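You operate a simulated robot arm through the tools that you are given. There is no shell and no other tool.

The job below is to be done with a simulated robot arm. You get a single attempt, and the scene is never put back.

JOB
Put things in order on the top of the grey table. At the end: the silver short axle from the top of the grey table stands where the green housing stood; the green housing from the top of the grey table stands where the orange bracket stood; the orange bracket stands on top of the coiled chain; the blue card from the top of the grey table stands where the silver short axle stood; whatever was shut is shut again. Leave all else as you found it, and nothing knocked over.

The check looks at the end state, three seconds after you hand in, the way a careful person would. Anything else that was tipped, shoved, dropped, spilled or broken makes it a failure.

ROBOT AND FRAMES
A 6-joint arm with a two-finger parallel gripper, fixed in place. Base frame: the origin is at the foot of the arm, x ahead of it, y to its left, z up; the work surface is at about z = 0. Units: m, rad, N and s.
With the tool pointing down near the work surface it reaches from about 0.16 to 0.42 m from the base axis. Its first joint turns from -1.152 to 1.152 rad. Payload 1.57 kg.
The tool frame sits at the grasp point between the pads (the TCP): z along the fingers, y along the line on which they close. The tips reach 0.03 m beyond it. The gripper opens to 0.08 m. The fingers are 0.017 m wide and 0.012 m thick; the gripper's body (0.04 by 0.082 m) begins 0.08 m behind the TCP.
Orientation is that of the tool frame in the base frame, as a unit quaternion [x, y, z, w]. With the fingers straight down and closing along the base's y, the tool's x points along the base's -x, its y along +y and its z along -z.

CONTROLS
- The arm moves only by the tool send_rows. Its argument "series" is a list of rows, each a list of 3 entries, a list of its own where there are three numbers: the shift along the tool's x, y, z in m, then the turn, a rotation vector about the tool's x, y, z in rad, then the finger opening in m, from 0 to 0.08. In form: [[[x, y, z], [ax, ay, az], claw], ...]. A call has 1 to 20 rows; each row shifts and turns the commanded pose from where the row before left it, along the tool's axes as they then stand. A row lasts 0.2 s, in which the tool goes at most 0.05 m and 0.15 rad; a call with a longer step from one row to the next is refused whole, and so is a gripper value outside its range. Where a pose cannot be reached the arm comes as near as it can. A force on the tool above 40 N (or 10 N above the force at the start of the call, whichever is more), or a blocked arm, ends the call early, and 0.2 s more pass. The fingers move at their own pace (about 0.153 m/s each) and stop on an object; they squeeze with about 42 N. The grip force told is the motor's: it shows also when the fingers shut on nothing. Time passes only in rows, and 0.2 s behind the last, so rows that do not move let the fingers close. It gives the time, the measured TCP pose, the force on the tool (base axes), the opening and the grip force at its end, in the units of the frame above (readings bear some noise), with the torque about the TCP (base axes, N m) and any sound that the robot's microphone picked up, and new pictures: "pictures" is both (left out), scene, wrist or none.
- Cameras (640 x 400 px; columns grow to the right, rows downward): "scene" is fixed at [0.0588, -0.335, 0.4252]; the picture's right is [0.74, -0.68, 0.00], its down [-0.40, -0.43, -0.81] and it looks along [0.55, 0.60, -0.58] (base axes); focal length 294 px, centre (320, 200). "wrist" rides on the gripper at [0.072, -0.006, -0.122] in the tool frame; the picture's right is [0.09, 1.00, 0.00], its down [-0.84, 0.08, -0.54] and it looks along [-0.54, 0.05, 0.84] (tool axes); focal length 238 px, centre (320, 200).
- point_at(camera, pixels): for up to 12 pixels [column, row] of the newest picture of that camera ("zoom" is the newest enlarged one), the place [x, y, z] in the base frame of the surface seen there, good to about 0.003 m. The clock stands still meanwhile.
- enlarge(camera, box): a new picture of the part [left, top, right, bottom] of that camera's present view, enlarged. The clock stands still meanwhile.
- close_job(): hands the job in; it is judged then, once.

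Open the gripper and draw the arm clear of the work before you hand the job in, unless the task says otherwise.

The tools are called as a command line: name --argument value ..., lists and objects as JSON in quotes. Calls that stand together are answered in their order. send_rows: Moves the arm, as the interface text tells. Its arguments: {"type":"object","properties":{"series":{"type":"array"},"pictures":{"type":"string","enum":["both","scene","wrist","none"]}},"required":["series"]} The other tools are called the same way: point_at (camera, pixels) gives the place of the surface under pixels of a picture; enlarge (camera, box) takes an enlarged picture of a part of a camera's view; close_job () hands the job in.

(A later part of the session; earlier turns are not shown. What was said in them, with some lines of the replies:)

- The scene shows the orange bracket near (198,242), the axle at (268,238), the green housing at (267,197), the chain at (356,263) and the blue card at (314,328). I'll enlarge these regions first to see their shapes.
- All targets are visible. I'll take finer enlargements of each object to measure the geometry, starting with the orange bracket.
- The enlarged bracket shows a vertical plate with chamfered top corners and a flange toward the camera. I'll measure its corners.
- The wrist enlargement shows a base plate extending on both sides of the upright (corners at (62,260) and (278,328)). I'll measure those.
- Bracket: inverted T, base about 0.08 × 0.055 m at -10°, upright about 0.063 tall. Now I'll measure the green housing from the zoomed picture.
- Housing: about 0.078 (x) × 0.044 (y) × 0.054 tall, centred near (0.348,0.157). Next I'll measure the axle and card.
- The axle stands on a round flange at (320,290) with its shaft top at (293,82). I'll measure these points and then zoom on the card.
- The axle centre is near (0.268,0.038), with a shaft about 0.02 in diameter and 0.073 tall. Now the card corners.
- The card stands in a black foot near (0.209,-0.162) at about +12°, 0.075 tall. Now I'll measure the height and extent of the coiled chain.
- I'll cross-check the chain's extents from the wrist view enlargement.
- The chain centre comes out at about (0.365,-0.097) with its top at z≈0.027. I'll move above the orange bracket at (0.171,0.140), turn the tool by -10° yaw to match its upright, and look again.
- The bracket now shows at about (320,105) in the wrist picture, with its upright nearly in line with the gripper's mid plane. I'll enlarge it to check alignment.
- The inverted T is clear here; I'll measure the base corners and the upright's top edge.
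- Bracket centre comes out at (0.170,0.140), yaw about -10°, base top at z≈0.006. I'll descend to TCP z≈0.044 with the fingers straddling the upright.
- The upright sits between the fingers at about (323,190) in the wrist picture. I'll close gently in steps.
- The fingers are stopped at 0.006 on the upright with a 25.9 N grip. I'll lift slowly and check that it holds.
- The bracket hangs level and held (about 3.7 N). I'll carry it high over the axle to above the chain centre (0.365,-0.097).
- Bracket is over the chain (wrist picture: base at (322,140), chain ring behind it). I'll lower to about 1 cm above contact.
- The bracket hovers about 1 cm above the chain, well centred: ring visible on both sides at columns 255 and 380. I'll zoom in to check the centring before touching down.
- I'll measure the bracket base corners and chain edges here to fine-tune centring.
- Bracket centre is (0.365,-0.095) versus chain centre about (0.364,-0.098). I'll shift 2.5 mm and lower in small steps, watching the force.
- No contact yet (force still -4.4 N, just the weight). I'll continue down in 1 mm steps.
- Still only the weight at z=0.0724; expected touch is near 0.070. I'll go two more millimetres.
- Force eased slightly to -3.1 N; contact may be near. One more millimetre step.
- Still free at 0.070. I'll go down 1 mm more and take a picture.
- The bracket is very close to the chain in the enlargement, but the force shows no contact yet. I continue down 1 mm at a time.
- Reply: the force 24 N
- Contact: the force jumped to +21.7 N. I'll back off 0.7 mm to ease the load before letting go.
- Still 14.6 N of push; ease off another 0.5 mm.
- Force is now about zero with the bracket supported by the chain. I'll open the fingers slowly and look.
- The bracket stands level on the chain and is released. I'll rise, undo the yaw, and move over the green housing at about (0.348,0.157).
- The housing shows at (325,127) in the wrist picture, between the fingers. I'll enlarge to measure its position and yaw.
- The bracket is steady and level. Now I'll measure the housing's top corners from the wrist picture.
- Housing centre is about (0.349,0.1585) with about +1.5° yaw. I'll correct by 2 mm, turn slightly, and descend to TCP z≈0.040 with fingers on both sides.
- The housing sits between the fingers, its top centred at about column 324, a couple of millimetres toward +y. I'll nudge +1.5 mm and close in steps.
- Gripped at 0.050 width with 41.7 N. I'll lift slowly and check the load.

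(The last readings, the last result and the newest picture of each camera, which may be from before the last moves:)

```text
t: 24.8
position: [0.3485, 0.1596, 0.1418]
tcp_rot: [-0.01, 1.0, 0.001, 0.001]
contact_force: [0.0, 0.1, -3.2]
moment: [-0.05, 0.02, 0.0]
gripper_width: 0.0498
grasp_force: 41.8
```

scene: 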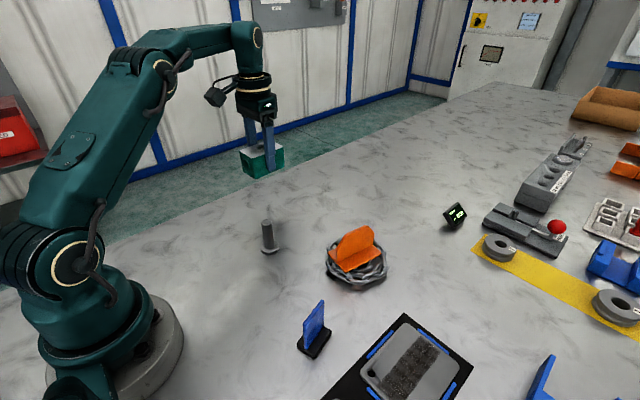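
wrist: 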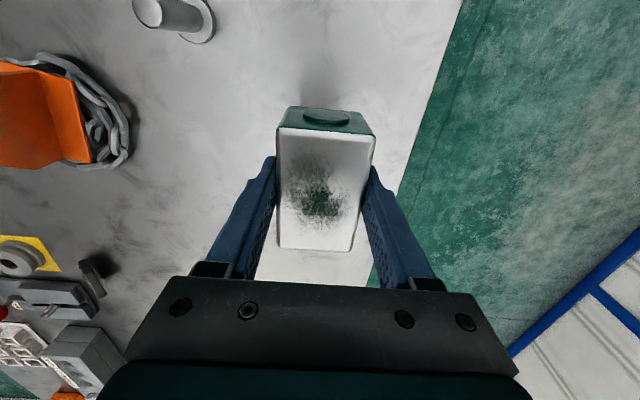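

The housing is held level (3.2 N). I'll carry it to above the bracket's former spot at (0.170,0.1405).

send_rows --series '[[[0.015, -0.0013, 0], [0, 0, 0], 0.03], [[0.0298, -0.00257, 0], [0, 0, 0], 0.03], [[0.0298, -0.00257, 0], [0, 0, 0], 0.03], [[0.0298, -0.00257, 0], [0, 0, 0], 0.03], [[0.0298, -0.00257, 0], [0, 0, 0], 0.03], [[0.0298, -0.00257, 0], [0, 0, 0], 0.03], [[0.015, -0.0013, 0], [0, 0, 0], 0.03], [[0, 0, 0], [0, 0, 0], 0.03], [[0, 0, 0.03], [0, 0, 0], 0.03], [[0, 0, 0.03], [0, 0, 0], 0.03], [[0, 0, 0.02], [0, 0, 0], 0.03], [[0, 0, 0], [0, 0, 0], 0.03]]'

```text
t: 27.4
position: [0.1703, 0.1402, 0.0606]
tcp_rot: [-0.01, 1.0, 0.001, 0.001]
contact_force: [0.1, -0.4, -3.6]
moment: [-0.01, 0.03, -0.01]
gripper_width: 0.0497
grasp_force: 42.5
```

scene: 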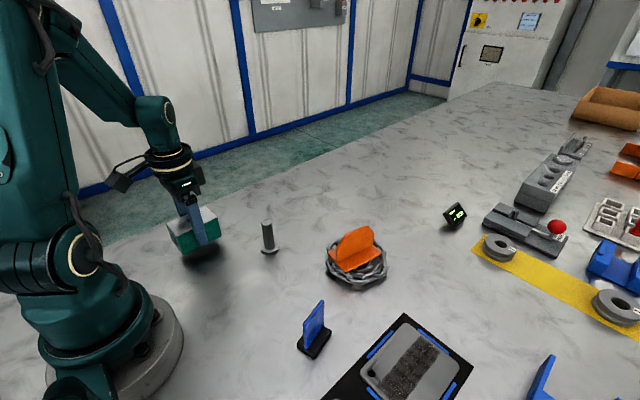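
wrist: 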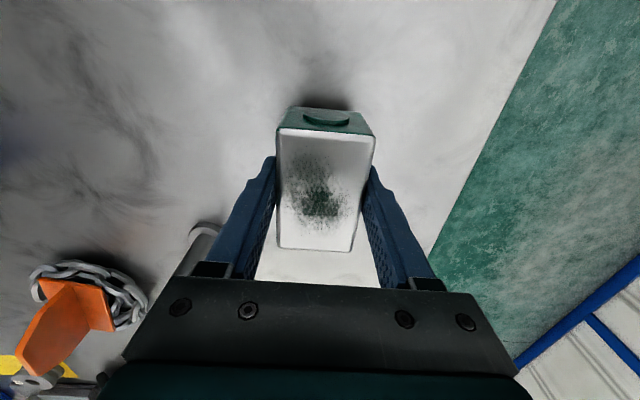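

The housing is about 19 mm above the table at the bracket's former spot. I'll lower 16 mm, then finish in small steps.

send_rows --series '[[[0, 0, 0.01], [0, 0, 0], 0.03], [[0, 0, 0.005], [0, 0, 0], 0.03], [[0, 0, 0.001], [0, 0, 0], 0.03], [[0, 0, 0], [0, 0, 0], 0.03]]' --pictures "none"

```text
t: 28.4
position: [0.1701, 0.1417, 0.044]
tcp_rot: [-0.01, 1.0, 0.001, 0.001]
contact_force: [0.3, 0.2, -3.7]
moment: [0.01, -0.04, 0.03]
gripper_width: 0.0495
grasp_force: 41.7
```

Still free at z=0.044, with expected contact near 0.0415. I'll lower in 1 mm steps.

send_rows --series '[[[0, 0, 0.001], [0, 0, 0], 0.03], [[0, 0, 0.001], [0, 0, 0], 0.03], [[0, 0, 0], [0, 0, 0], 0.03]]' --pictures "none"

```text
t: 29.2
position: [0.1687, 0.1407, 0.0432]
tcp_rot: [-0.011, 1.0, 0.002, 0.001]
contact_force: [-0.1, 0.4, -2.5]
moment: [-0.02, 0.01, 0.01]
gripper_width: 0.0497
grasp_force: 42.0
```

Force is starting to ease to -2.5 N. One more millimetre.

send_rows --series '[[[0, 0, 0.0008], [0, 0, 0], 0.03], [[0, 0, 0], [0, 0, 0], 0.03]]' --pictures "none"

```text
t: 29.8
position: [0.1708, 0.141, 0.0413]
tcp_rot: [-0.01, 1.0, 0.0, 0.0]
contact_force: [-0.6, -0.1, -3.5]
moment: [0.01, 0.0, 0.01]
gripper_width: 0.0499
grasp_force: 42.2
```

Not yet in contact (-3.5 N). I'll step down another 0.8 mm.

send_rows --series '[[[0, 0, 0.0008], [0, 0, 0], 0.03], [[0, 0, 0], [0, 0, 0], 0.03]]' --pictures "none"

```text
t: 30.4
position: [0.1687, 0.1411, 0.0422]
tcp_rot: [-0.01, 1.0, 0.001, 0.0]
contact_force: [-9.8, -4.0, 30.3]
moment: [-0.21, -0.36, -0.15]
gripper_width: 0.0494
grasp_force: 42.0
```

Firm contact (30 N). I'll back off 0.8 mm to relieve it.

send_rows --series '[[[0, 0, -0.0008], [0, 0, 0], 0.03], [[0, 0, 0], [0, 0, 0], 0.03]]' --pictures "none"

```text
t: 31.0
position: [0.1703, 0.1419, 0.0407]
tcp_rot: [-0.009, 1.0, 0.001, 0.001]
contact_force: [0.1, 0.3, -2.7]
moment: [-0.01, -0.01, 0.04]
gripper_width: 0.0498
grasp_force: 41.7
```

Within a fraction of a millimetre of the table. I'll lower 0.4 mm and open the fingers slowly.

send_rows --series '[[[0, 0, 0.0004], [0, 0, 0], 0.03], [[0, 0, 0], [0, 0, 0], 0.03], [[0, 0, 0], [0, 0, 0], 0.055], [[0, 0, 0], [0, 0, 0], 0.065], [[0, 0, 0], [0, 0, 0], 0.08], [[0, 0, 0], [0, 0, 0], 0.08]]'

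```text
t: 32.4
position: [0.17, 0.1403, 0.0413]
tcp_rot: [-0.011, 1.0, 0.002, 0.001]
contact_force: [-0.2, 0.5, -0.7]
moment: [-0.03, 0.01, 0.0]
gripper_width: 0.0802
grasp_force: 0.0
```

scene: 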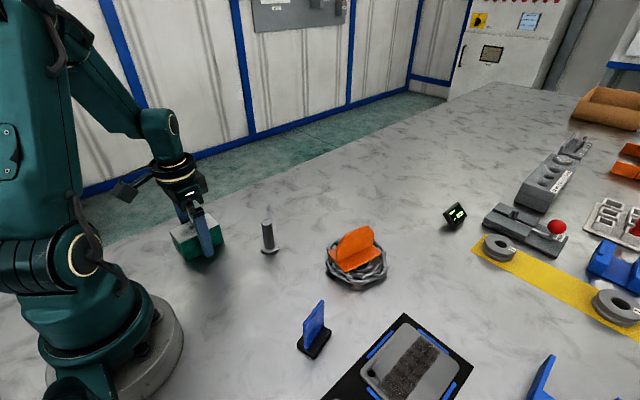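
wrist: 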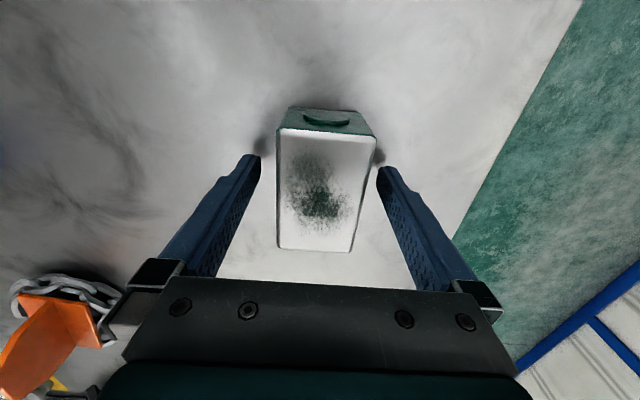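

The housing is standing free at the bracket's spot. I'll rise straight up, then move over the axle at (0.268,0.038).

send_rows --series '[[[0, 0, -0.02], [0, 0, 0], 0.08], [[0, 0, -0.035], [0, 0, 0], 0.08], [[0, 0, -0.04], [0, 0, 0], 0.08], [[0, 0, -0.04], [0, 0, 0], 0.08], [[0, 0, 0], [0, 0, 0.02], 0.08], [[-0.0245, -0.0256, 0], [0, 0, 0], 0.07], [[-0.0245, -0.0256, 0], [0, 0, 0], 0.06], [[-0.0245, -0.0256, 0], [0, 0, 0], 0.06], [[-0.0245, -0.0256, 0], [0, 0, 0], 0.06], [[0, 0, 0], [0, 0, 0], 0.06]]'

```text
t: 34.6
position: [0.2696, 0.037, 0.1758]
tcp_rot: [-0.001, 1.0, 0.001, 0.001]
contact_force: [0.1, 0.4, -0.2]
moment: [0.0, 0.04, -0.03]
gripper_width: 0.0599
grasp_force: 0.0
```

scene: 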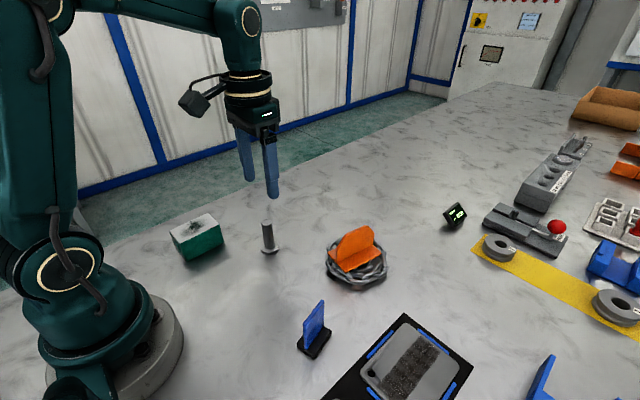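
wrist: 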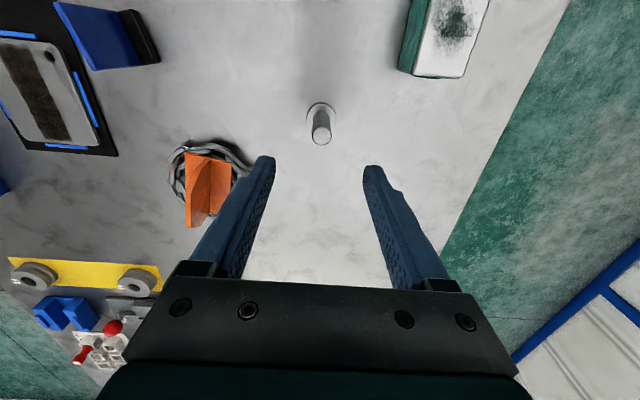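

The axle shows at (320,125) in the wrist picture, near the gripper's mid line. I'll enlarge and measure it.

enlarge --camera "wrist" --box '[280, 90, 360, 160]'

point_at --camera "wrist" --pixels '[[322, 138], [307, 112], [336, 116], [320, 103], [308, 121], [313, 138], [330, 138], [321, 145], [320, 120]]'

```text
5.71 times, centred on (320, 125) of wrist
```

zoom: 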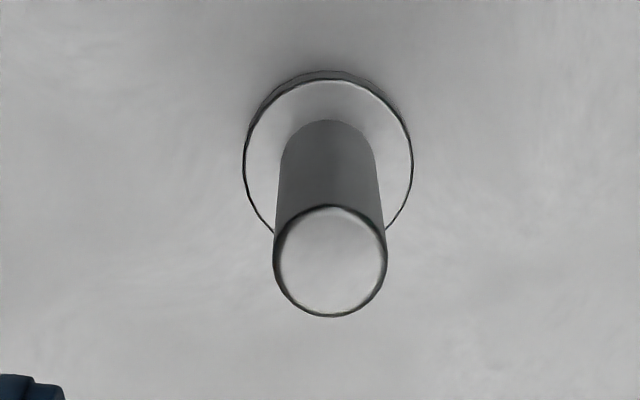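

```text
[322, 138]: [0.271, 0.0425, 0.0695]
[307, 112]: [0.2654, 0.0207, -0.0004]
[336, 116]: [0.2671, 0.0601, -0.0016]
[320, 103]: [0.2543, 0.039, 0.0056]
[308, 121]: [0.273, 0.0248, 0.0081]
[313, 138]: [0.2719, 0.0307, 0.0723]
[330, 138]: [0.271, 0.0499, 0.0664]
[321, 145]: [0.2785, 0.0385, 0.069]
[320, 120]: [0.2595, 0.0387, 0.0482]
```

Axle centre is about (0.268,0.039) with a 0.035 flange and a 0.02 shaft. I'll correct by 2 mm and descend to TCP z≈0.048.

send_rows --series '[[[0.0016, 0.002, 0], [0, 0, 0], 0.06], [[0, 0, 0.035], [0, 0, 0], 0.06], [[0, 0, 0.035], [0, 0, 0], 0.06], [[0, 0, 0.03], [0, 0, 0], 0.06], [[0, 0, 0.018], [0, 0, 0], 0.06], [[0, 0, 0.009], [0, 0, 0], 0.06], [[0, 0, 0], [0, 0, 0], 0.06]]'

```text
t: 36.2
position: [0.2667, 0.0406, 0.0488]
tcp_rot: [0.0, 1.0, 0.001, 0.002]
contact_force: [-1.0, -0.6, -0.2]
moment: [-0.02, -0.01, -0.02]
gripper_width: 0.06
grasp_force: 0.1
```

scene: 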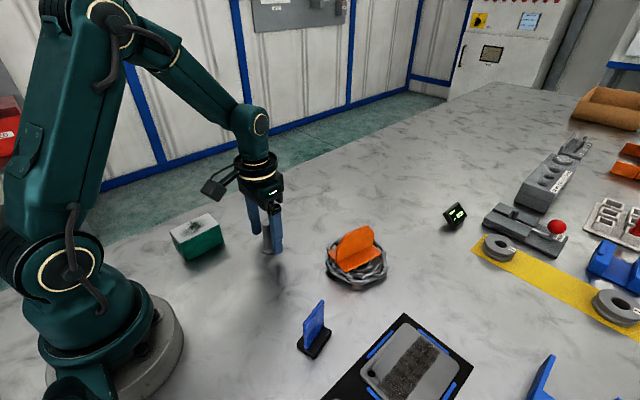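
wrist: 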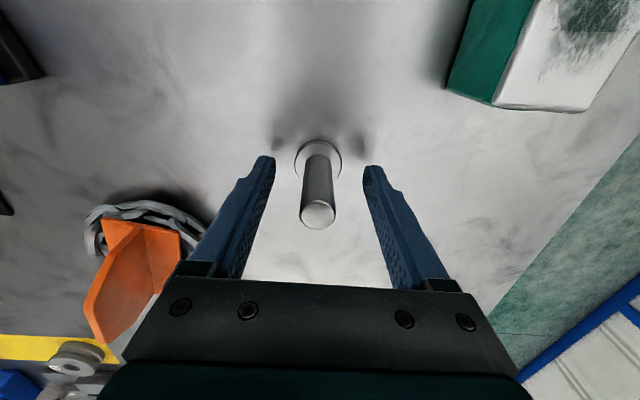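

The shaft is between the fingers (top at (317,213)). I'll close in steps.

send_rows --series '[[[0.001, -0.0005, 0], [0, 0, 0], 0.06], [[0, 0, 0], [0, 0, 0], 0.04], [[0, 0, 0], [0, 0, 0], 0.025], [[0, 0, 0], [0, 0, 0], 0.01], [[0, 0, 0], [0, 0, 0], 0.005], [[0, 0, 0], [0, 0, 0], 0.005]]'

```text
t: 37.6
position: [0.2662, 0.0397, 0.0491]
tcp_rot: [0.0, 1.0, 0.002, 0.001]
contact_force: [-0.5, -0.1, 1.5]
moment: [-0.05, 0.02, -0.06]
gripper_width: 0.019
grasp_force: 33.5
```

scene: 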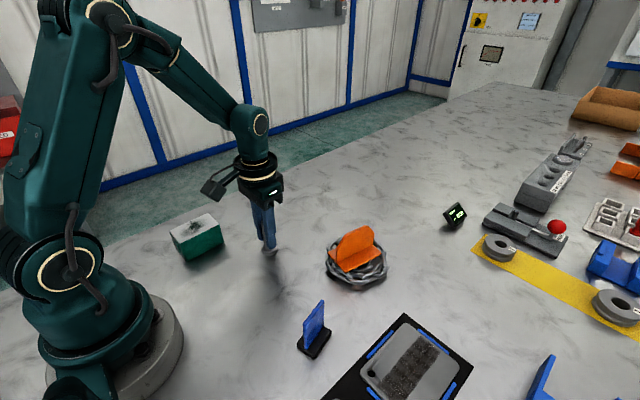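
wrist: 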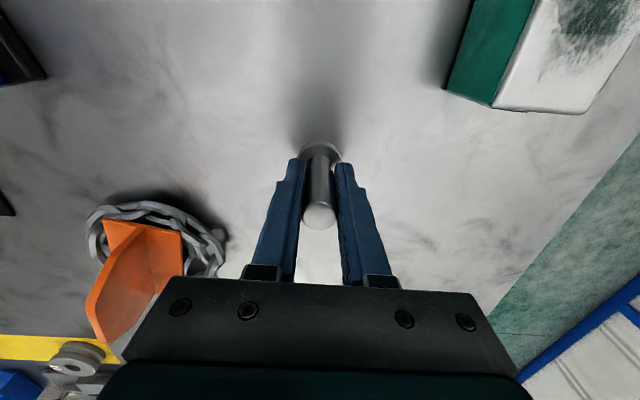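

Shaft gripped at 0.019 m. I'll lift slowly and carry it to above the housing's former spot (0.349,0.160).

send_rows --series '[[[0, 0, -0.005], [0, 0, 0], 0.005], [[0, 0, -0.015], [0, 0, 0], 0.005], [[0, 0, -0.025], [0, 0, 0], 0.005], [[0, 0, -0.025], [0, 0, 0], 0.005], [[0, 0, 0], [0, 0, 0], 0.005], [[-0.0082, 0.012, 0], [0, 0, 0], 0.005], [[-0.0163, 0.02406, 0], [0, 0, 0], 0.005], [[-0.0163, 0.02406, 0], [0, 0, 0], 0.005], [[-0.0163, 0.02406, 0], [0, 0, 0], 0.005], [[-0.0163, 0.02406, 0], [0, 0, 0], 0.005], [[-0.0081, 0.01203, 0], [0, 0, 0], 0.005], [[0, 0, 0], [0, 0, 0], 0.005]]'

```text
t: 40.2
position: [0.3475, 0.1606, 0.1213]
tcp_rot: [-0.001, 1.0, 0.0, 0.001]
contact_force: [-0.4, -0.2, -1.8]
moment: [0.03, 0.03, -0.01]
gripper_width: 0.0192
grasp_force: 33.5
```

scene: 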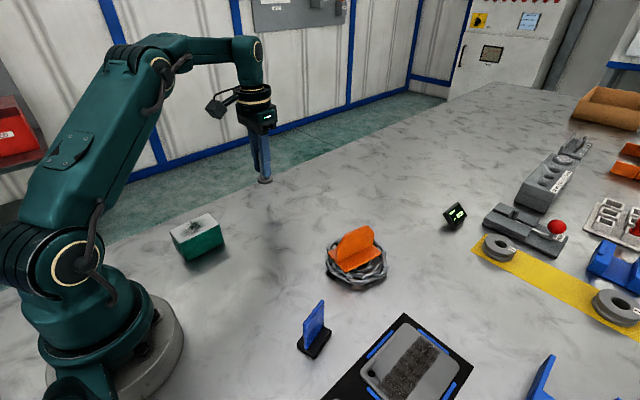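
wrist: 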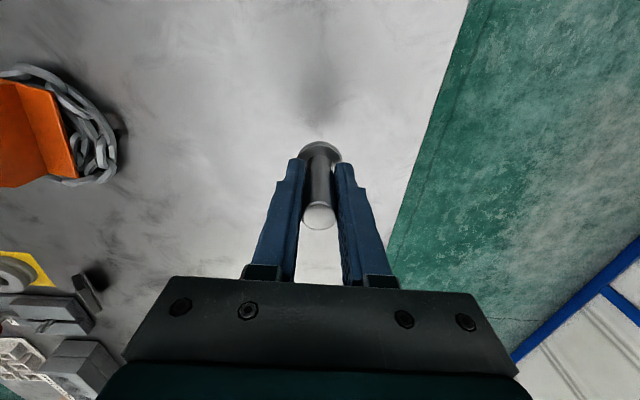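

The axle is held upright over the housing's former spot. I'll lower 67 mm, then finish in small steps.

send_rows --series '[[[0, 0, 0.02], [0, 0, 0], 0.005], [[0, 0, 0.025], [0, 0, 0], 0.005], [[0, 0, 0.015], [0, 0, 0], 0.005], [[0, 0, 0.007], [0, 0, 0], 0.005], [[0, 0, 0], [0, 0, 0], 0.005]]' --pictures "none"

```text
t: 41.4
position: [0.3471, 0.1597, 0.0531]
tcp_rot: [-0.002, 1.0, 0.0, 0.001]
contact_force: [0.1, -1.2, -2.4]
moment: [0.0, -0.02, -0.01]
gripper_width: 0.0191
grasp_force: 33.0
```

Bottom is about 3 mm above the table and the force is just the weight. Now small steps down.

send_rows --series '[[[0, 0, 0.001], [0, 0, 0], 0.005], [[0, 0, 0.001], [0, 0, 0], 0.005], [[0, 0, 0], [0, 0, 0], 0.005]]' --pictures "none"

```text
t: 42.2
position: [0.3475, 0.1597, 0.0502]
tcp_rot: [-0.001, 1.0, 0.001, 0.001]
contact_force: [0.3, -0.2, -2.3]
moment: [0.01, 0.02, 0.01]
gripper_width: 0.0188
grasp_force: 32.6
```

Still free at 0.0502. Another 0.6 mm step.

send_rows --series '[[[0, 0, 0.0006], [0, 0, 0], 0.005], [[0, 0, 0], [0, 0, 0], 0.005]]' --pictures "none"

```text
t: 42.8
position: [0.3471, 0.1612, 0.0511]
tcp_rot: [-0.001, 1.0, 0.002, 0.001]
contact_force: [-0.2, -0.5, -1.7]
moment: [0.01, 0.02, -0.03]
gripper_width: 0.0191
grasp_force: 32.7
```

Near contact (-1.7 N). Another 0.5 mm.

send_rows --series '[[[0, 0, 0.0005], [0, 0, 0], 0.005], [[0, 0, 0], [0, 0, 0], 0.005]]' --pictures "none"

```text
t: 43.4
position: [0.3474, 0.1604, 0.0519]
tcp_rot: [-0.001, 1.0, 0.001, 0.0]
contact_force: [0.5, -0.5, -1.9]
moment: [-0.01, 0.02, -0.04]
gripper_width: 0.0191
grasp_force: 33.3
```

No contact yet. Another 0.6 mm.

send_rows --series '[[[0, 0, 0.0006], [0, 0, 0], 0.005], [[0, 0, 0], [0, 0, 0], 0.005]]' --pictures "scene"

enlarge --camera "scene" --box '[236, 160, 300, 224]'

```text
t: 44.0
position: [0.3479, 0.16, 0.0505]
tcp_rot: [-0.001, 1.0, 0.001, 0.001]
contact_force: [0.6, -0.6, -2.4]
moment: [-0.02, 0.01, -0.02]
gripper_width: 0.0189
grasp_force: 33.1
```

scene: 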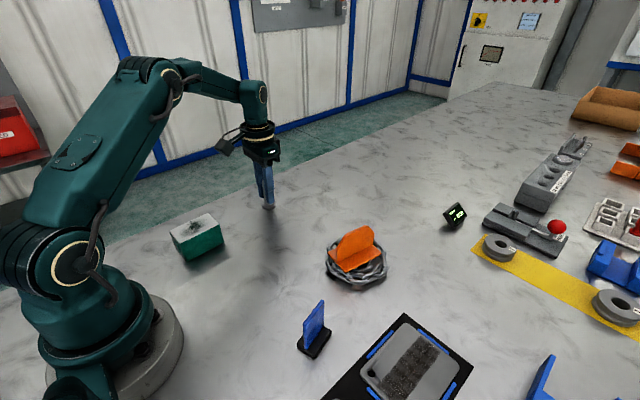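

```text
6.25 times, centred on (268, 192) of scene
```

zoom: 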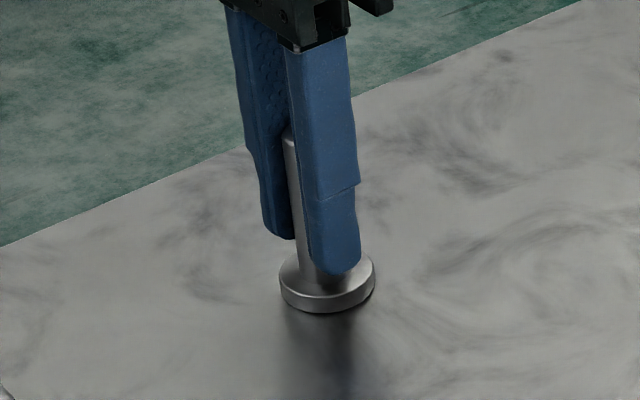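

The axle looks upright and almost touching the table. Continue down 0.6 mm.

send_rows --series '[[[0, 0, 0.0006], [0, 0, 0], 0.005], [[0, 0, 0], [0, 0, 0], 0.005]]' --pictures "none"

```text
t: 44.6
position: [0.3463, 0.1604, 0.0487]
tcp_rot: [-0.001, 1.0, 0.001, 0.002]
contact_force: [-3.8, -1.8, 10.0]
moment: [-0.12, 0.13, -0.04]
gripper_width: 0.0188
grasp_force: 32.8
```

Contact (10 N up). I'll ease up 0.3 mm and open slowly.

send_rows --series '[[[0, 0, -0.0003], [0, 0, 0], 0.005], [[0, 0, 0], [0, 0, 0], 0.005], [[0, 0, 0], [0, 0, 0], 0.022], [[0, 0, 0], [0, 0, 0], 0.03], [[0, 0, 0], [0, 0, 0], 0.045], [[0, 0, 0], [0, 0, 0], 0.06], [[0, 0, 0], [0, 0, 0], 0.06]]'

enlarge --camera "scene" --box '[236, 160, 300, 224]'

```text
t: 46.2
position: [0.3472, 0.1601, 0.0495]
tcp_rot: [0.0, 1.0, 0.001, 0.001]
contact_force: [-0.6, -0.3, -0.1]
moment: [-0.02, -0.03, 0.0]
gripper_width: 0.0601
grasp_force: 0.0
```

scene: 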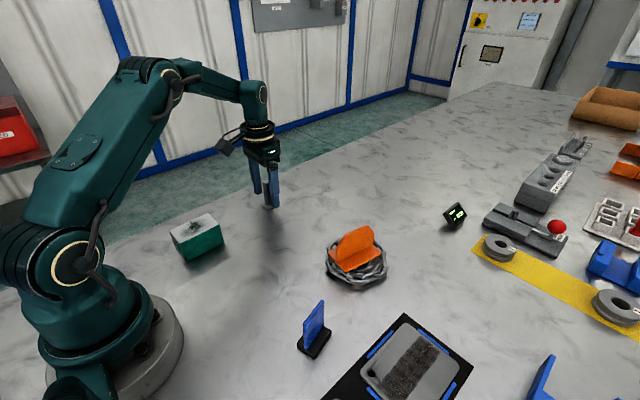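
wrist: 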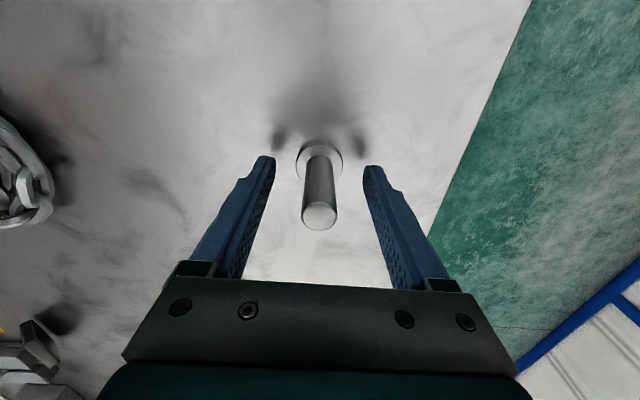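

```text
6.25 times, centred on (268, 192) of scene
```

zoom: 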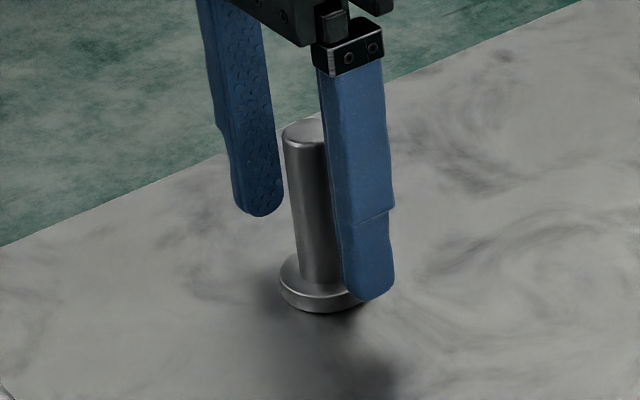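

The axle stands upright and released at the housing's spot. I'll rise and move over to the blue card at about (0.209,-0.161), turning +11.5°.

send_rows --series '[[[0, 0, -0.02], [0, 0, 0], 0.06], [[0, 0, -0.035], [0, 0, 0], 0.06], [[0, 0, -0.04], [0, 0, 0], 0.06], [[0, 0, -0.04], [0, 0, 0], 0.06], [[0.0154, -0.03567, 0], [0, 0, 0], 0.06], [[0.0154, -0.03567, 0], [0, 0, 0], 0.06], [[0.0154, -0.03567, 0], [0, 0, 0], 0.06], [[0.0154, -0.03567, 0], [0, 0, 0], 0.06], [[0.0154, -0.03567, 0], [0, 0, 0], 0.06], [[0.0154, -0.03567, 0], [0, 0, 0], 0.06], [[0.0154, -0.03567, 0], [0, 0, 0], 0.06], [[0.0154, -0.03567, 0], [0, 0, 0], 0.06], [[0.0154, -0.03567, 0], [0, 0, 0], 0.06], [[0, 0, 0], [0, 0, -0.1], 0.05], [[0, 0, 0], [0, 0, -0.1], 0.05], [[0, 0, 0], [0, 0, 0], 0.05]]'

```text
t: 49.6
position: [0.2068, -0.1635, 0.1799]
tcp_rot: [-0.101, 0.995, 0.001, 0.002]
contact_force: [0.4, 0.1, -0.2]
moment: [0.0, 0.01, 0.01]
gripper_width: 0.05
grasp_force: 0.0
out of reach, approached as far as the arm can: row 4
```

scene: 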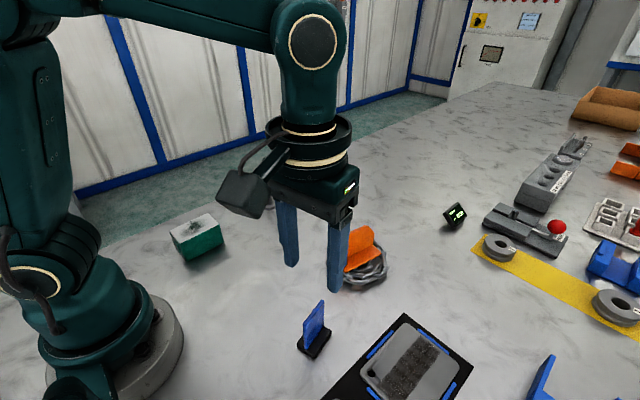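
wrist: 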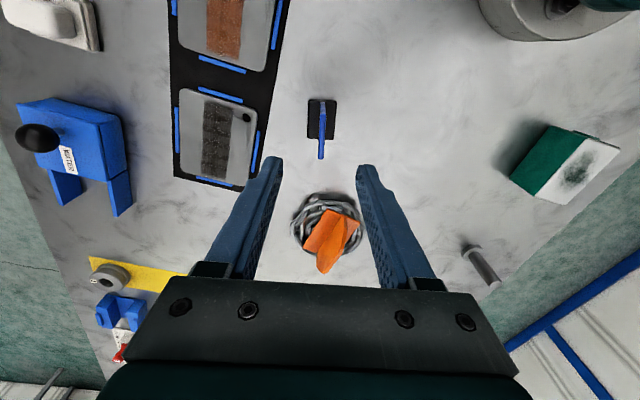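

The card shows at (322,125) in the wrist picture, and the axle still stands at (482,265). I'll enlarge the card to measure it.

enlarge --camera "wrist" --box '[280, 85, 365, 170]'

```text
4.71 times, centred on (322, 128) of wrist
```

zoom: 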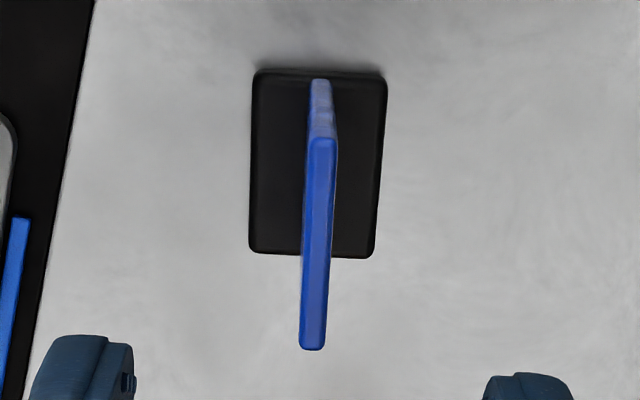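

point_at --camera "zoom" --pixels '[[258, 78], [382, 82], [370, 252], [254, 244], [322, 142], [312, 345], [318, 240], [320, 82], [275, 160], [355, 170], [80, 100], [50, 260]]'

```text
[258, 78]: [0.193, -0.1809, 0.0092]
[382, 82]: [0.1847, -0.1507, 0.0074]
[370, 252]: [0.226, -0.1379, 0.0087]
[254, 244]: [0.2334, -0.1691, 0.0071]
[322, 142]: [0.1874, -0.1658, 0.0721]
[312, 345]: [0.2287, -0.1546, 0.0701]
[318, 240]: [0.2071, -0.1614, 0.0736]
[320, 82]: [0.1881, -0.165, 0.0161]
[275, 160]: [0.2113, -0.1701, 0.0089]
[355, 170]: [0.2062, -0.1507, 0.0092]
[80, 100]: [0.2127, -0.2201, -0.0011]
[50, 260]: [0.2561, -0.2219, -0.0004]
```

Card centre is about (0.208,-0.161), yaw about 13.5°, thickness about 6 mm, foot top about z=0.010. I'll correct by 2-3 mm, turn 2° more and descend to z≈0.048.

send_rows --series '[[[-0.002, 0.0022, 0], [0, 0, 0], 0.045], [[0, 0, 0], [0, 0, -0.035], 0.045], [[0, 0, 0.035], [0, 0, 0], 0.045], [[0, 0, 0.035], [0, 0, 0], 0.045], [[0, 0, 0.03], [0, 0, 0], 0.045], [[0, 0, 0.02], [0, 0, 0], 0.045], [[0, 0, 0.011], [0, 0, 0], 0.045], [[0, 0, 0], [0, 0, 0], 0.045]]'

```text
t: 51.4
position: [0.2081, -0.1589, 0.0492]
tcp_rot: [-0.117, 0.993, 0.0, 0.002]
contact_force: [-0.6, 0.3, -0.3]
moment: [0.0, -0.01, -0.03]
gripper_width: 0.0453
grasp_force: 0.0
```

scene: 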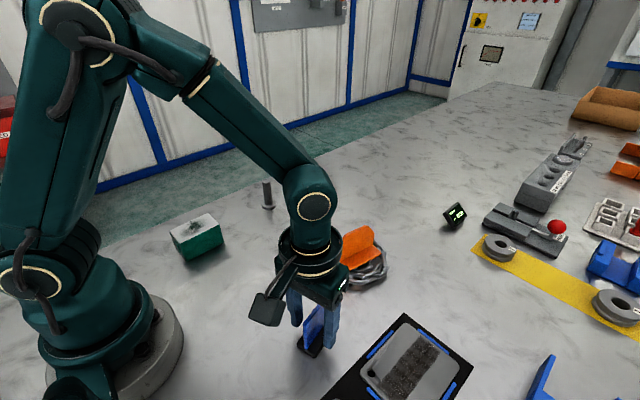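
wrist: 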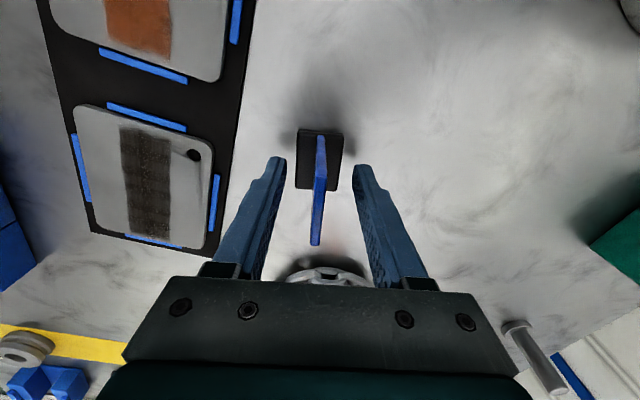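

The card is centred between the fingers at about column 320. Closing in steps.

send_rows --series '[[[0, 0, 0], [0, 0, 0], 0.03], [[0, 0, 0], [0, 0, 0], 0.015], [[0, 0, 0], [0, 0, 0], 0.0], [[0, 0, 0], [0, 0, 0], 0.0], [[0, 0, 0], [0, 0, 0], 0.0]]' --pictures "wrist"

```text
t: 52.6
position: [0.2082, -0.1601, 0.0516]
tcp_rot: [-0.118, 0.993, 0.001, 0.002]
contact_force: [0.1, 0.4, 0.6]
moment: [0.0, -0.06, 0.0]
gripper_width: 0.0056
grasp_force: 26.1
```

wrist: 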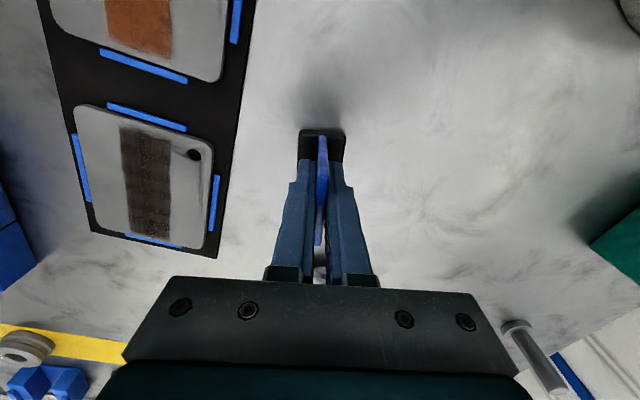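

Gripped at 0.0056 m with 26 N. I'll lift a bit and check that the foot comes along.

send_rows --series '[[[0, 0, -0.005], [0, 0, 0], 0.0], [[0, 0, -0.015], [0, 0, 0], 0.0], [[0, 0, -0.025], [0, 0, 0], 0.0], [[0, 0, -0.03], [0, 0, 0], 0.0], [[0, 0, -0.02], [0, 0, 0], 0.0], [[0, 0, 0], [0, 0, 0], 0.0]]'

```text
t: 54.0
position: [0.2077, -0.1612, 0.1453]
tcp_rot: [-0.117, 0.993, 0.0, 0.001]
contact_force: [0.3, 0.4, -1.0]
moment: [-0.03, -0.03, 0.0]
gripper_width: 0.0054
grasp_force: 25.4
```

scene: 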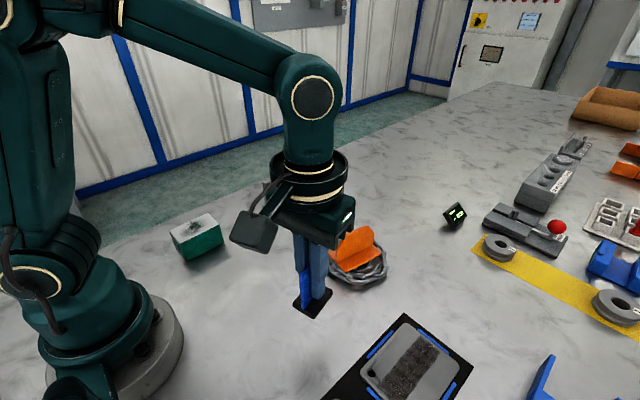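
wrist: 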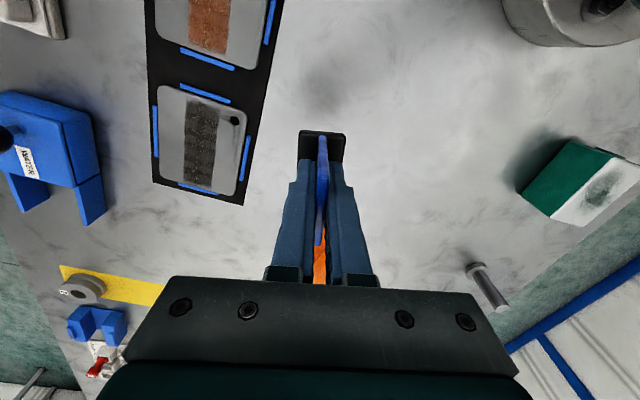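

The card and its foot lifted together. I'll carry it to above the axle's former spot (0.268,0.039).

send_rows --series '[[[-0.00874, 0.015, 0], [0, 0, 0], 0.0], [[-0.01747, 0.03, 0], [0, 0, 0], 0.0], [[-0.01747, 0.03, 0], [0, 0, 0], 0.0], [[-0.01747, 0.03, 0], [0, 0, 0], 0.0], [[-0.01747, 0.03, 0], [0, 0, 0], 0.0], [[-0.01747, 0.03, 0], [0, 0, 0], 0.0], [[-0.00874, 0.015, 0], [0, 0, 0], 0.0], [[0, 0, 0], [0, 0, 0], 0.0], [[0, 0, 0], [0, 0, 0], 0.0]]'

```text
t: 56.0
position: [0.2664, 0.0409, 0.1463]
tcp_rot: [-0.117, 0.993, 0.0, 0.0]
contact_force: [0.0, 0.5, -0.5]
moment: [0.02, -0.02, 0.03]
gripper_width: 0.0055
grasp_force: 25.4
```

scene: 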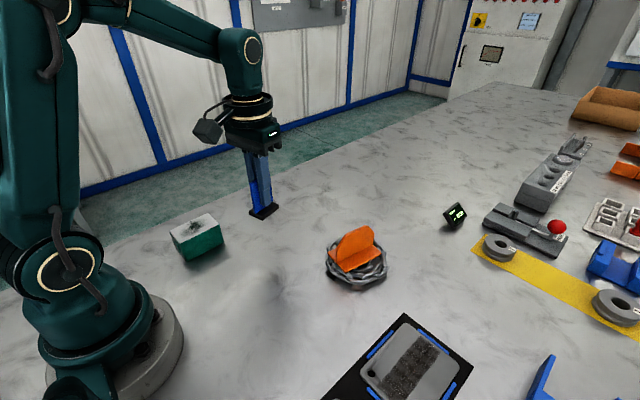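
wrist: 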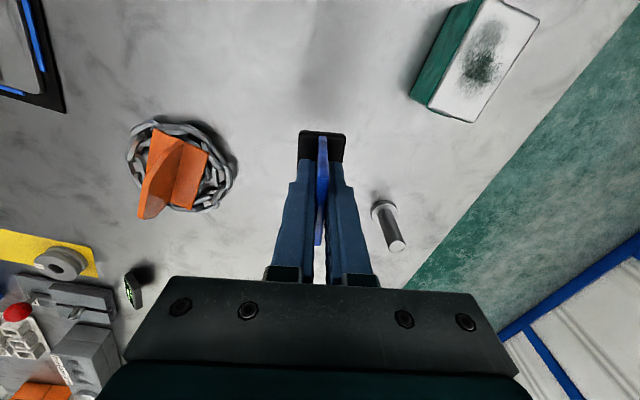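

Measured (0.2664,0.0409), close to target. I'll adjust 1 mm and lower 91 mm, leaving a few millimetres.

send_rows --series '[[[-0.0008, -0.0012, 0.015], [0, 0, 0], 0.0], [[0, 0, 0.03], [0, 0, 0], 0.0], [[0, 0, 0.025], [0, 0, 0], 0.0], [[0, 0, 0.014], [0, 0, 0], 0.0], [[0, 0, 0.007], [0, 0, 0], 0.0], [[0, 0, 0], [0, 0, 0], 0.0]]'

enlarge --camera "scene" --box '[232, 200, 304, 272]'

```text
t: 57.4
position: [0.2681, 0.0391, 0.0541]
tcp_rot: [-0.119, 0.993, 0.0, 0.001]
contact_force: [1.1, -0.3, -1.3]
moment: [0.03, -0.04, -0.02]
gripper_width: 0.0055
grasp_force: 25.4
```

scene: 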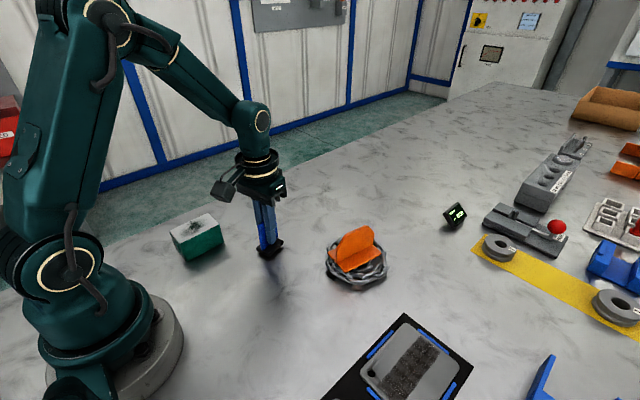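
wrist: 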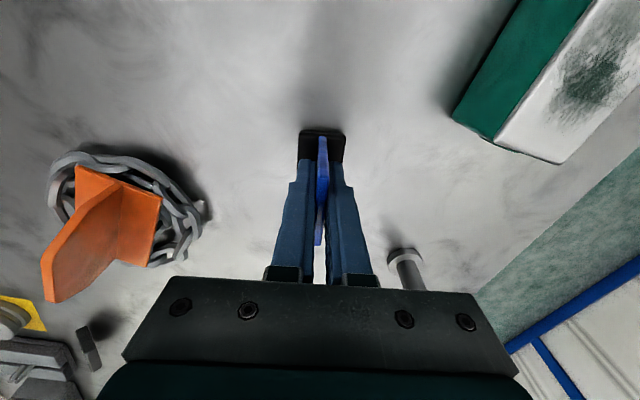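

```text
5.56 times, centred on (268, 236) of scene
```

zoom: 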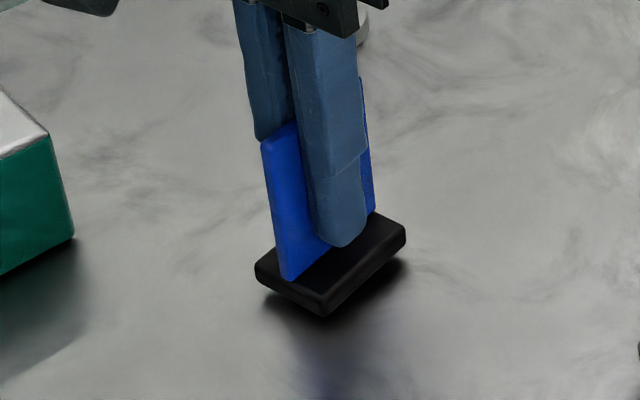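

The card foot is level, a few millimetres above the table. Stepping down 1 mm at a time.

send_rows --series '[[[0, 0, 0.001], [0, 0, 0], 0.0], [[0, 0, 0.001], [0, 0, 0], 0.0], [[0, 0, 0.0007], [0, 0, 0], 0.0], [[0, 0, 0], [0, 0, 0], 0.0]]' --pictures "none"

```text
t: 58.4
position: [0.269, 0.0396, 0.0525]
tcp_rot: [-0.118, 0.993, 0.0, 0.001]
contact_force: [0.0, 0.7, -1.1]
moment: [0.0, -0.03, 0.02]
gripper_width: 0.0056
grasp_force: 25.7
```

Still free. Another 0.7 mm.

send_rows --series '[[[0, 0, 0.0007], [0, 0, 0], 0.0], [[0, 0, 0], [0, 0, 0], 0.0]]' --pictures "none"

```text
t: 59.0
position: [0.2692, 0.0386, 0.0506]
tcp_rot: [-0.117, 0.993, 0.0, 0.0]
contact_force: [-0.2, -0.2, -1.0]
moment: [-0.03, -0.01, 0.01]
gripper_width: 0.0057
grasp_force: 25.8
```

No contact yet at 0.0506. Another 0.6 mm.

send_rows --series '[[[0, 0, 0.0006], [0, 0, 0], 0.0], [[0, 0, 0], [0, 0, 0], 0.0]]' --pictures "none"

```text
t: 59.6
position: [0.2681, 0.0387, 0.0505]
tcp_rot: [-0.119, 0.993, 0.001, 0.001]
contact_force: [0.2, -0.6, -0.1]
moment: [-0.01, -0.04, 0.0]
gripper_width: 0.0055
grasp_force: 25.6
```

Force is near zero (-0.1 N), so it may be just touching. One more 0.5 mm step.

send_rows --series '[[[0, 0, 0.0005], [0, 0, 0], 0.0], [[0, 0, 0], [0, 0, 0], 0.0]]' --pictures "none"

```text
t: 60.2
position: [0.268, 0.0385, 0.0498]
tcp_rot: [-0.118, 0.993, 0.0, 0.002]
contact_force: [-4.8, -1.2, 19.0]
moment: [-0.04, 0.19, 0.0]
gripper_width: 0.0055
grasp_force: 25.6
```

Contact at 19 N. I'll ease up 0.5 mm, then open slowly.

send_rows --series '[[[0, 0, -0.0005], [0, 0, 0], 0.0], [[0, 0, 0], [0, 0, 0], 0.0], [[0, 0, 0], [0, 0, 0], 0.01], [[0, 0, 0], [0, 0, 0], 0.02], [[0, 0, 0], [0, 0, 0], 0.03], [[0, 0, 0], [0, 0, 0], 0.045], [[0, 0, 0], [0, 0, 0], 0.045]]'

enlarge --camera "scene" --box '[232, 200, 304, 272]'

```text
t: 61.8
position: [0.2679, 0.0392, 0.0492]
tcp_rot: [-0.118, 0.993, 0.0, 0.001]
contact_force: [-0.7, 0.3, 0.2]
moment: [0.01, 0.0, -0.01]
gripper_width: 0.0451
grasp_force: 0.0
```

scene: 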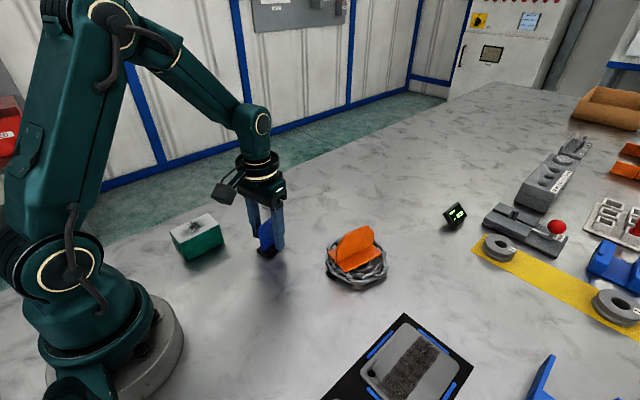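
wrist: 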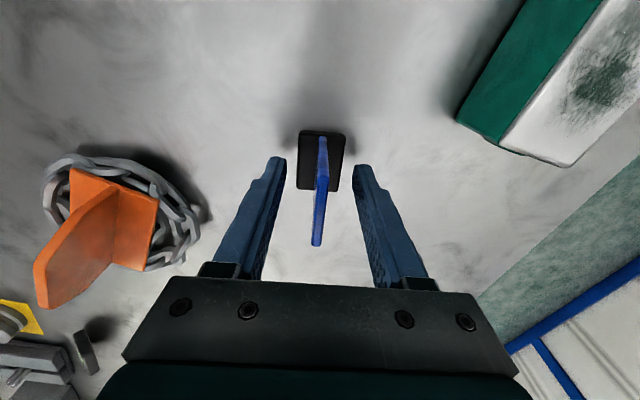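

```text
5.56 times, centred on (268, 236) of scene
```

zoom: 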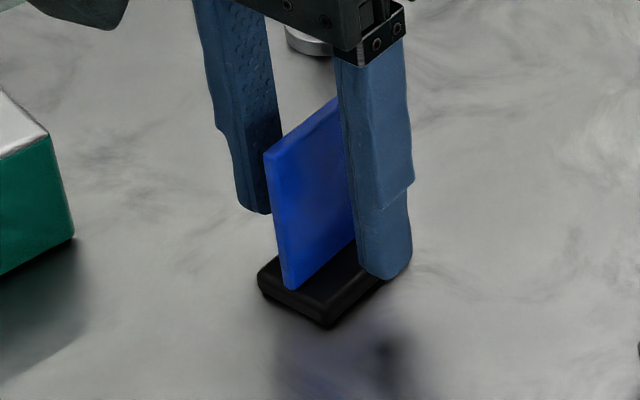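

The card stands upright at the axle's spot. I'll rise straight up and retreat toward the starting pose, clear of everything.

send_rows --series '[[[0, 0, -0.015], [0, 0, 0], 0.045], [[0, 0, -0.035], [0, 0, 0], 0.045], [[0, 0, -0.04], [0, 0, 0], 0.06], [[0, 0, -0.04], [0, 0, 0], 0.08], [[0, 0, -0.035], [0, 0, 0], 0.08], [[0, 0, 0], [0, 0, 0.12], 0.08], [[0, 0, 0], [0, 0, 0.115], 0.08], [[0.01, -0.035, 0], [0, 0, 0], 0.08], [[0.01, -0.035, 0], [0, 0, 0], 0.08], [[0.01, -0.035, 0], [0, 0, 0], 0.08], [[0.01, -0.02, 0], [0, 0, 0], 0.08], [[0, 0, 0], [0, 0, 0], 0.08], [[0, 0, 0], [0, 0, 0], 0.08]]'

enlarge --camera "scene" --box '[160, 170, 320, 270]'

enlarge --camera "scene" --box '[306, 210, 406, 300]'

```text
t: 64.6
position: [0.2272, -0.0857, 0.2156]
tcp_rot: [-0.002, 1.0, 0.001, 0.001]
contact_force: [-0.4, -0.2, -0.5]
moment: [-0.03, 0.01, 0.02]
gripper_width: 0.08
grasp_force: 0.0
```

scene: 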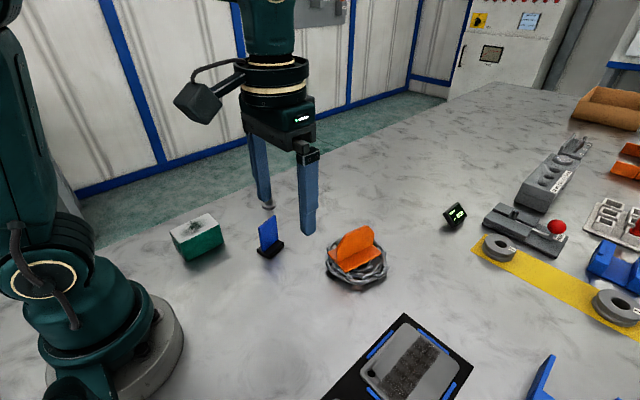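
wrist: 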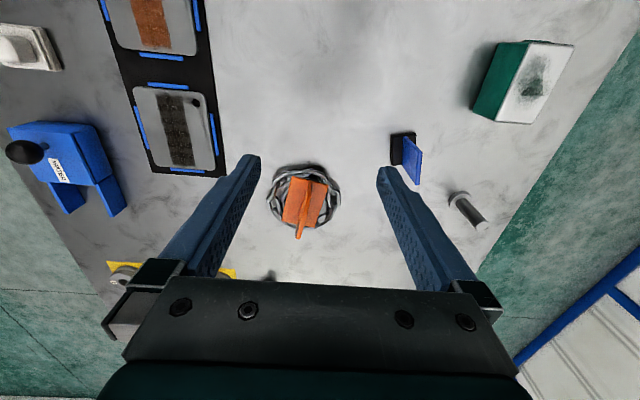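

```text
4.00 times, centred on (240, 220) of scene
```

zoom: 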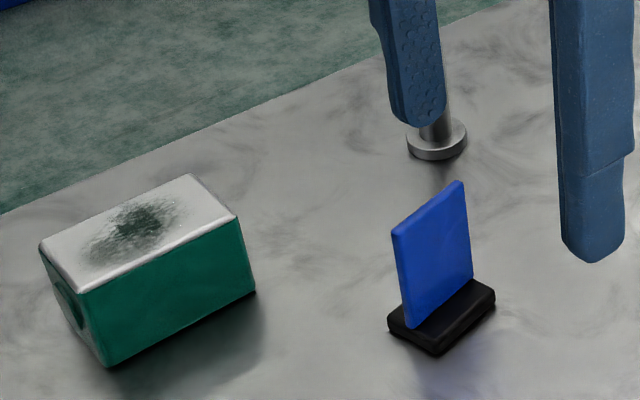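

```text
4.44 times, centred on (356, 255) of scene
```

zoom: 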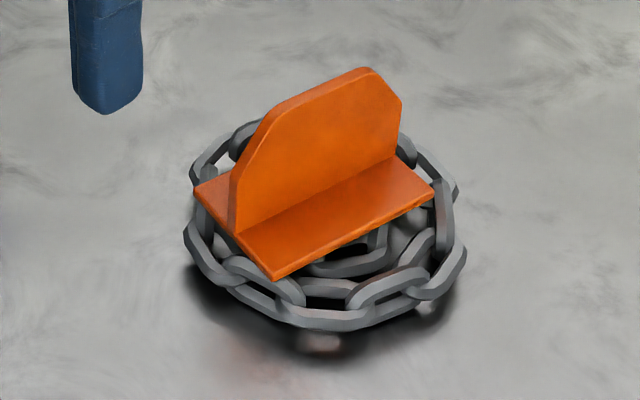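

All four objects stand upright. I'll verify the final positions of the housing, card, axle and bracket from the wrist picture.

point_at --camera "wrist" --pixels '[[478, 223], [456, 198], [397, 140], [412, 160], [402, 163], [540, 45], [575, 45], [500, 112], [525, 122], [304, 205], [285, 180], [340, 215]]'

point_at --camera "scene" --pixels '[[190, 222], [170, 234], [186.5, 261], [223, 243], [219, 225], [207, 214], [258, 250], [270, 258], [283, 244], [268, 209], [348, 250], [380, 258]]'

```text
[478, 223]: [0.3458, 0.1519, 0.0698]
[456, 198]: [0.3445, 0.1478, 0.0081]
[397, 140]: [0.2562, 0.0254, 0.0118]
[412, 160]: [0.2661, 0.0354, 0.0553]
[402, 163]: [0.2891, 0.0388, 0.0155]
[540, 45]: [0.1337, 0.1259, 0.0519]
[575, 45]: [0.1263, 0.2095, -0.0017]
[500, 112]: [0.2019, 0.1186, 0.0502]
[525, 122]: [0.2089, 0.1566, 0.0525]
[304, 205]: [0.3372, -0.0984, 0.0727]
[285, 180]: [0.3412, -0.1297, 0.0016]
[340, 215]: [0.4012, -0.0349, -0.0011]
```

```text
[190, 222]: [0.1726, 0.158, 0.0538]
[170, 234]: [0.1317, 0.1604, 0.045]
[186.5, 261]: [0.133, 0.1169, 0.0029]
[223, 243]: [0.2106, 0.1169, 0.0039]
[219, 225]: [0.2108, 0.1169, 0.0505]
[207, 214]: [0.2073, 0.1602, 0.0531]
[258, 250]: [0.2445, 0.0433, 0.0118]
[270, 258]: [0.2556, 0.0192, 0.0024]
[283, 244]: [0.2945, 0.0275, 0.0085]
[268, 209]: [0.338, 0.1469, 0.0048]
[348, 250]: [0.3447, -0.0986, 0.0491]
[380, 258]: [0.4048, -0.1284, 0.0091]
```

Housing centre is now about (0.171,0.141), the card about (0.268,0.039), the axle about (0.348,0.159), and the bracket sits level on the chain. The gripper is open and clear, so I hand in.

close_job

```text
The job is handed in.
```

The job is handed in, and all four objects stood upright at their new places in the last pictures.

| Object | New place | Measured centre x, y (m) | Target x, y (m) |
|---|---|---|---|
| Orange bracket | On top of the coiled chain | about (0.364, -0.098) | about (0.364, -0.098) |
| Green housing | Where the bracket stood | about (0.171, 0.141) | (0.170, 0.140) |
| Silver axle | Where the housing stood | about (0.348, 0.160) | (0.349, 0.160) |
| Blue card | Where the axle stood | about (0.268, 0.039) | (0.268, 0.039) |

All centres are good to a few millimetres. The axle's centre comes from the gripper position at release, because the last view only caught its near side.

Nothing else on the table was touched or knocked over, as far as the pictures show. I opened nothing, so there was nothing to shut again. The gripper is open and the arm is drawn clear above the table.
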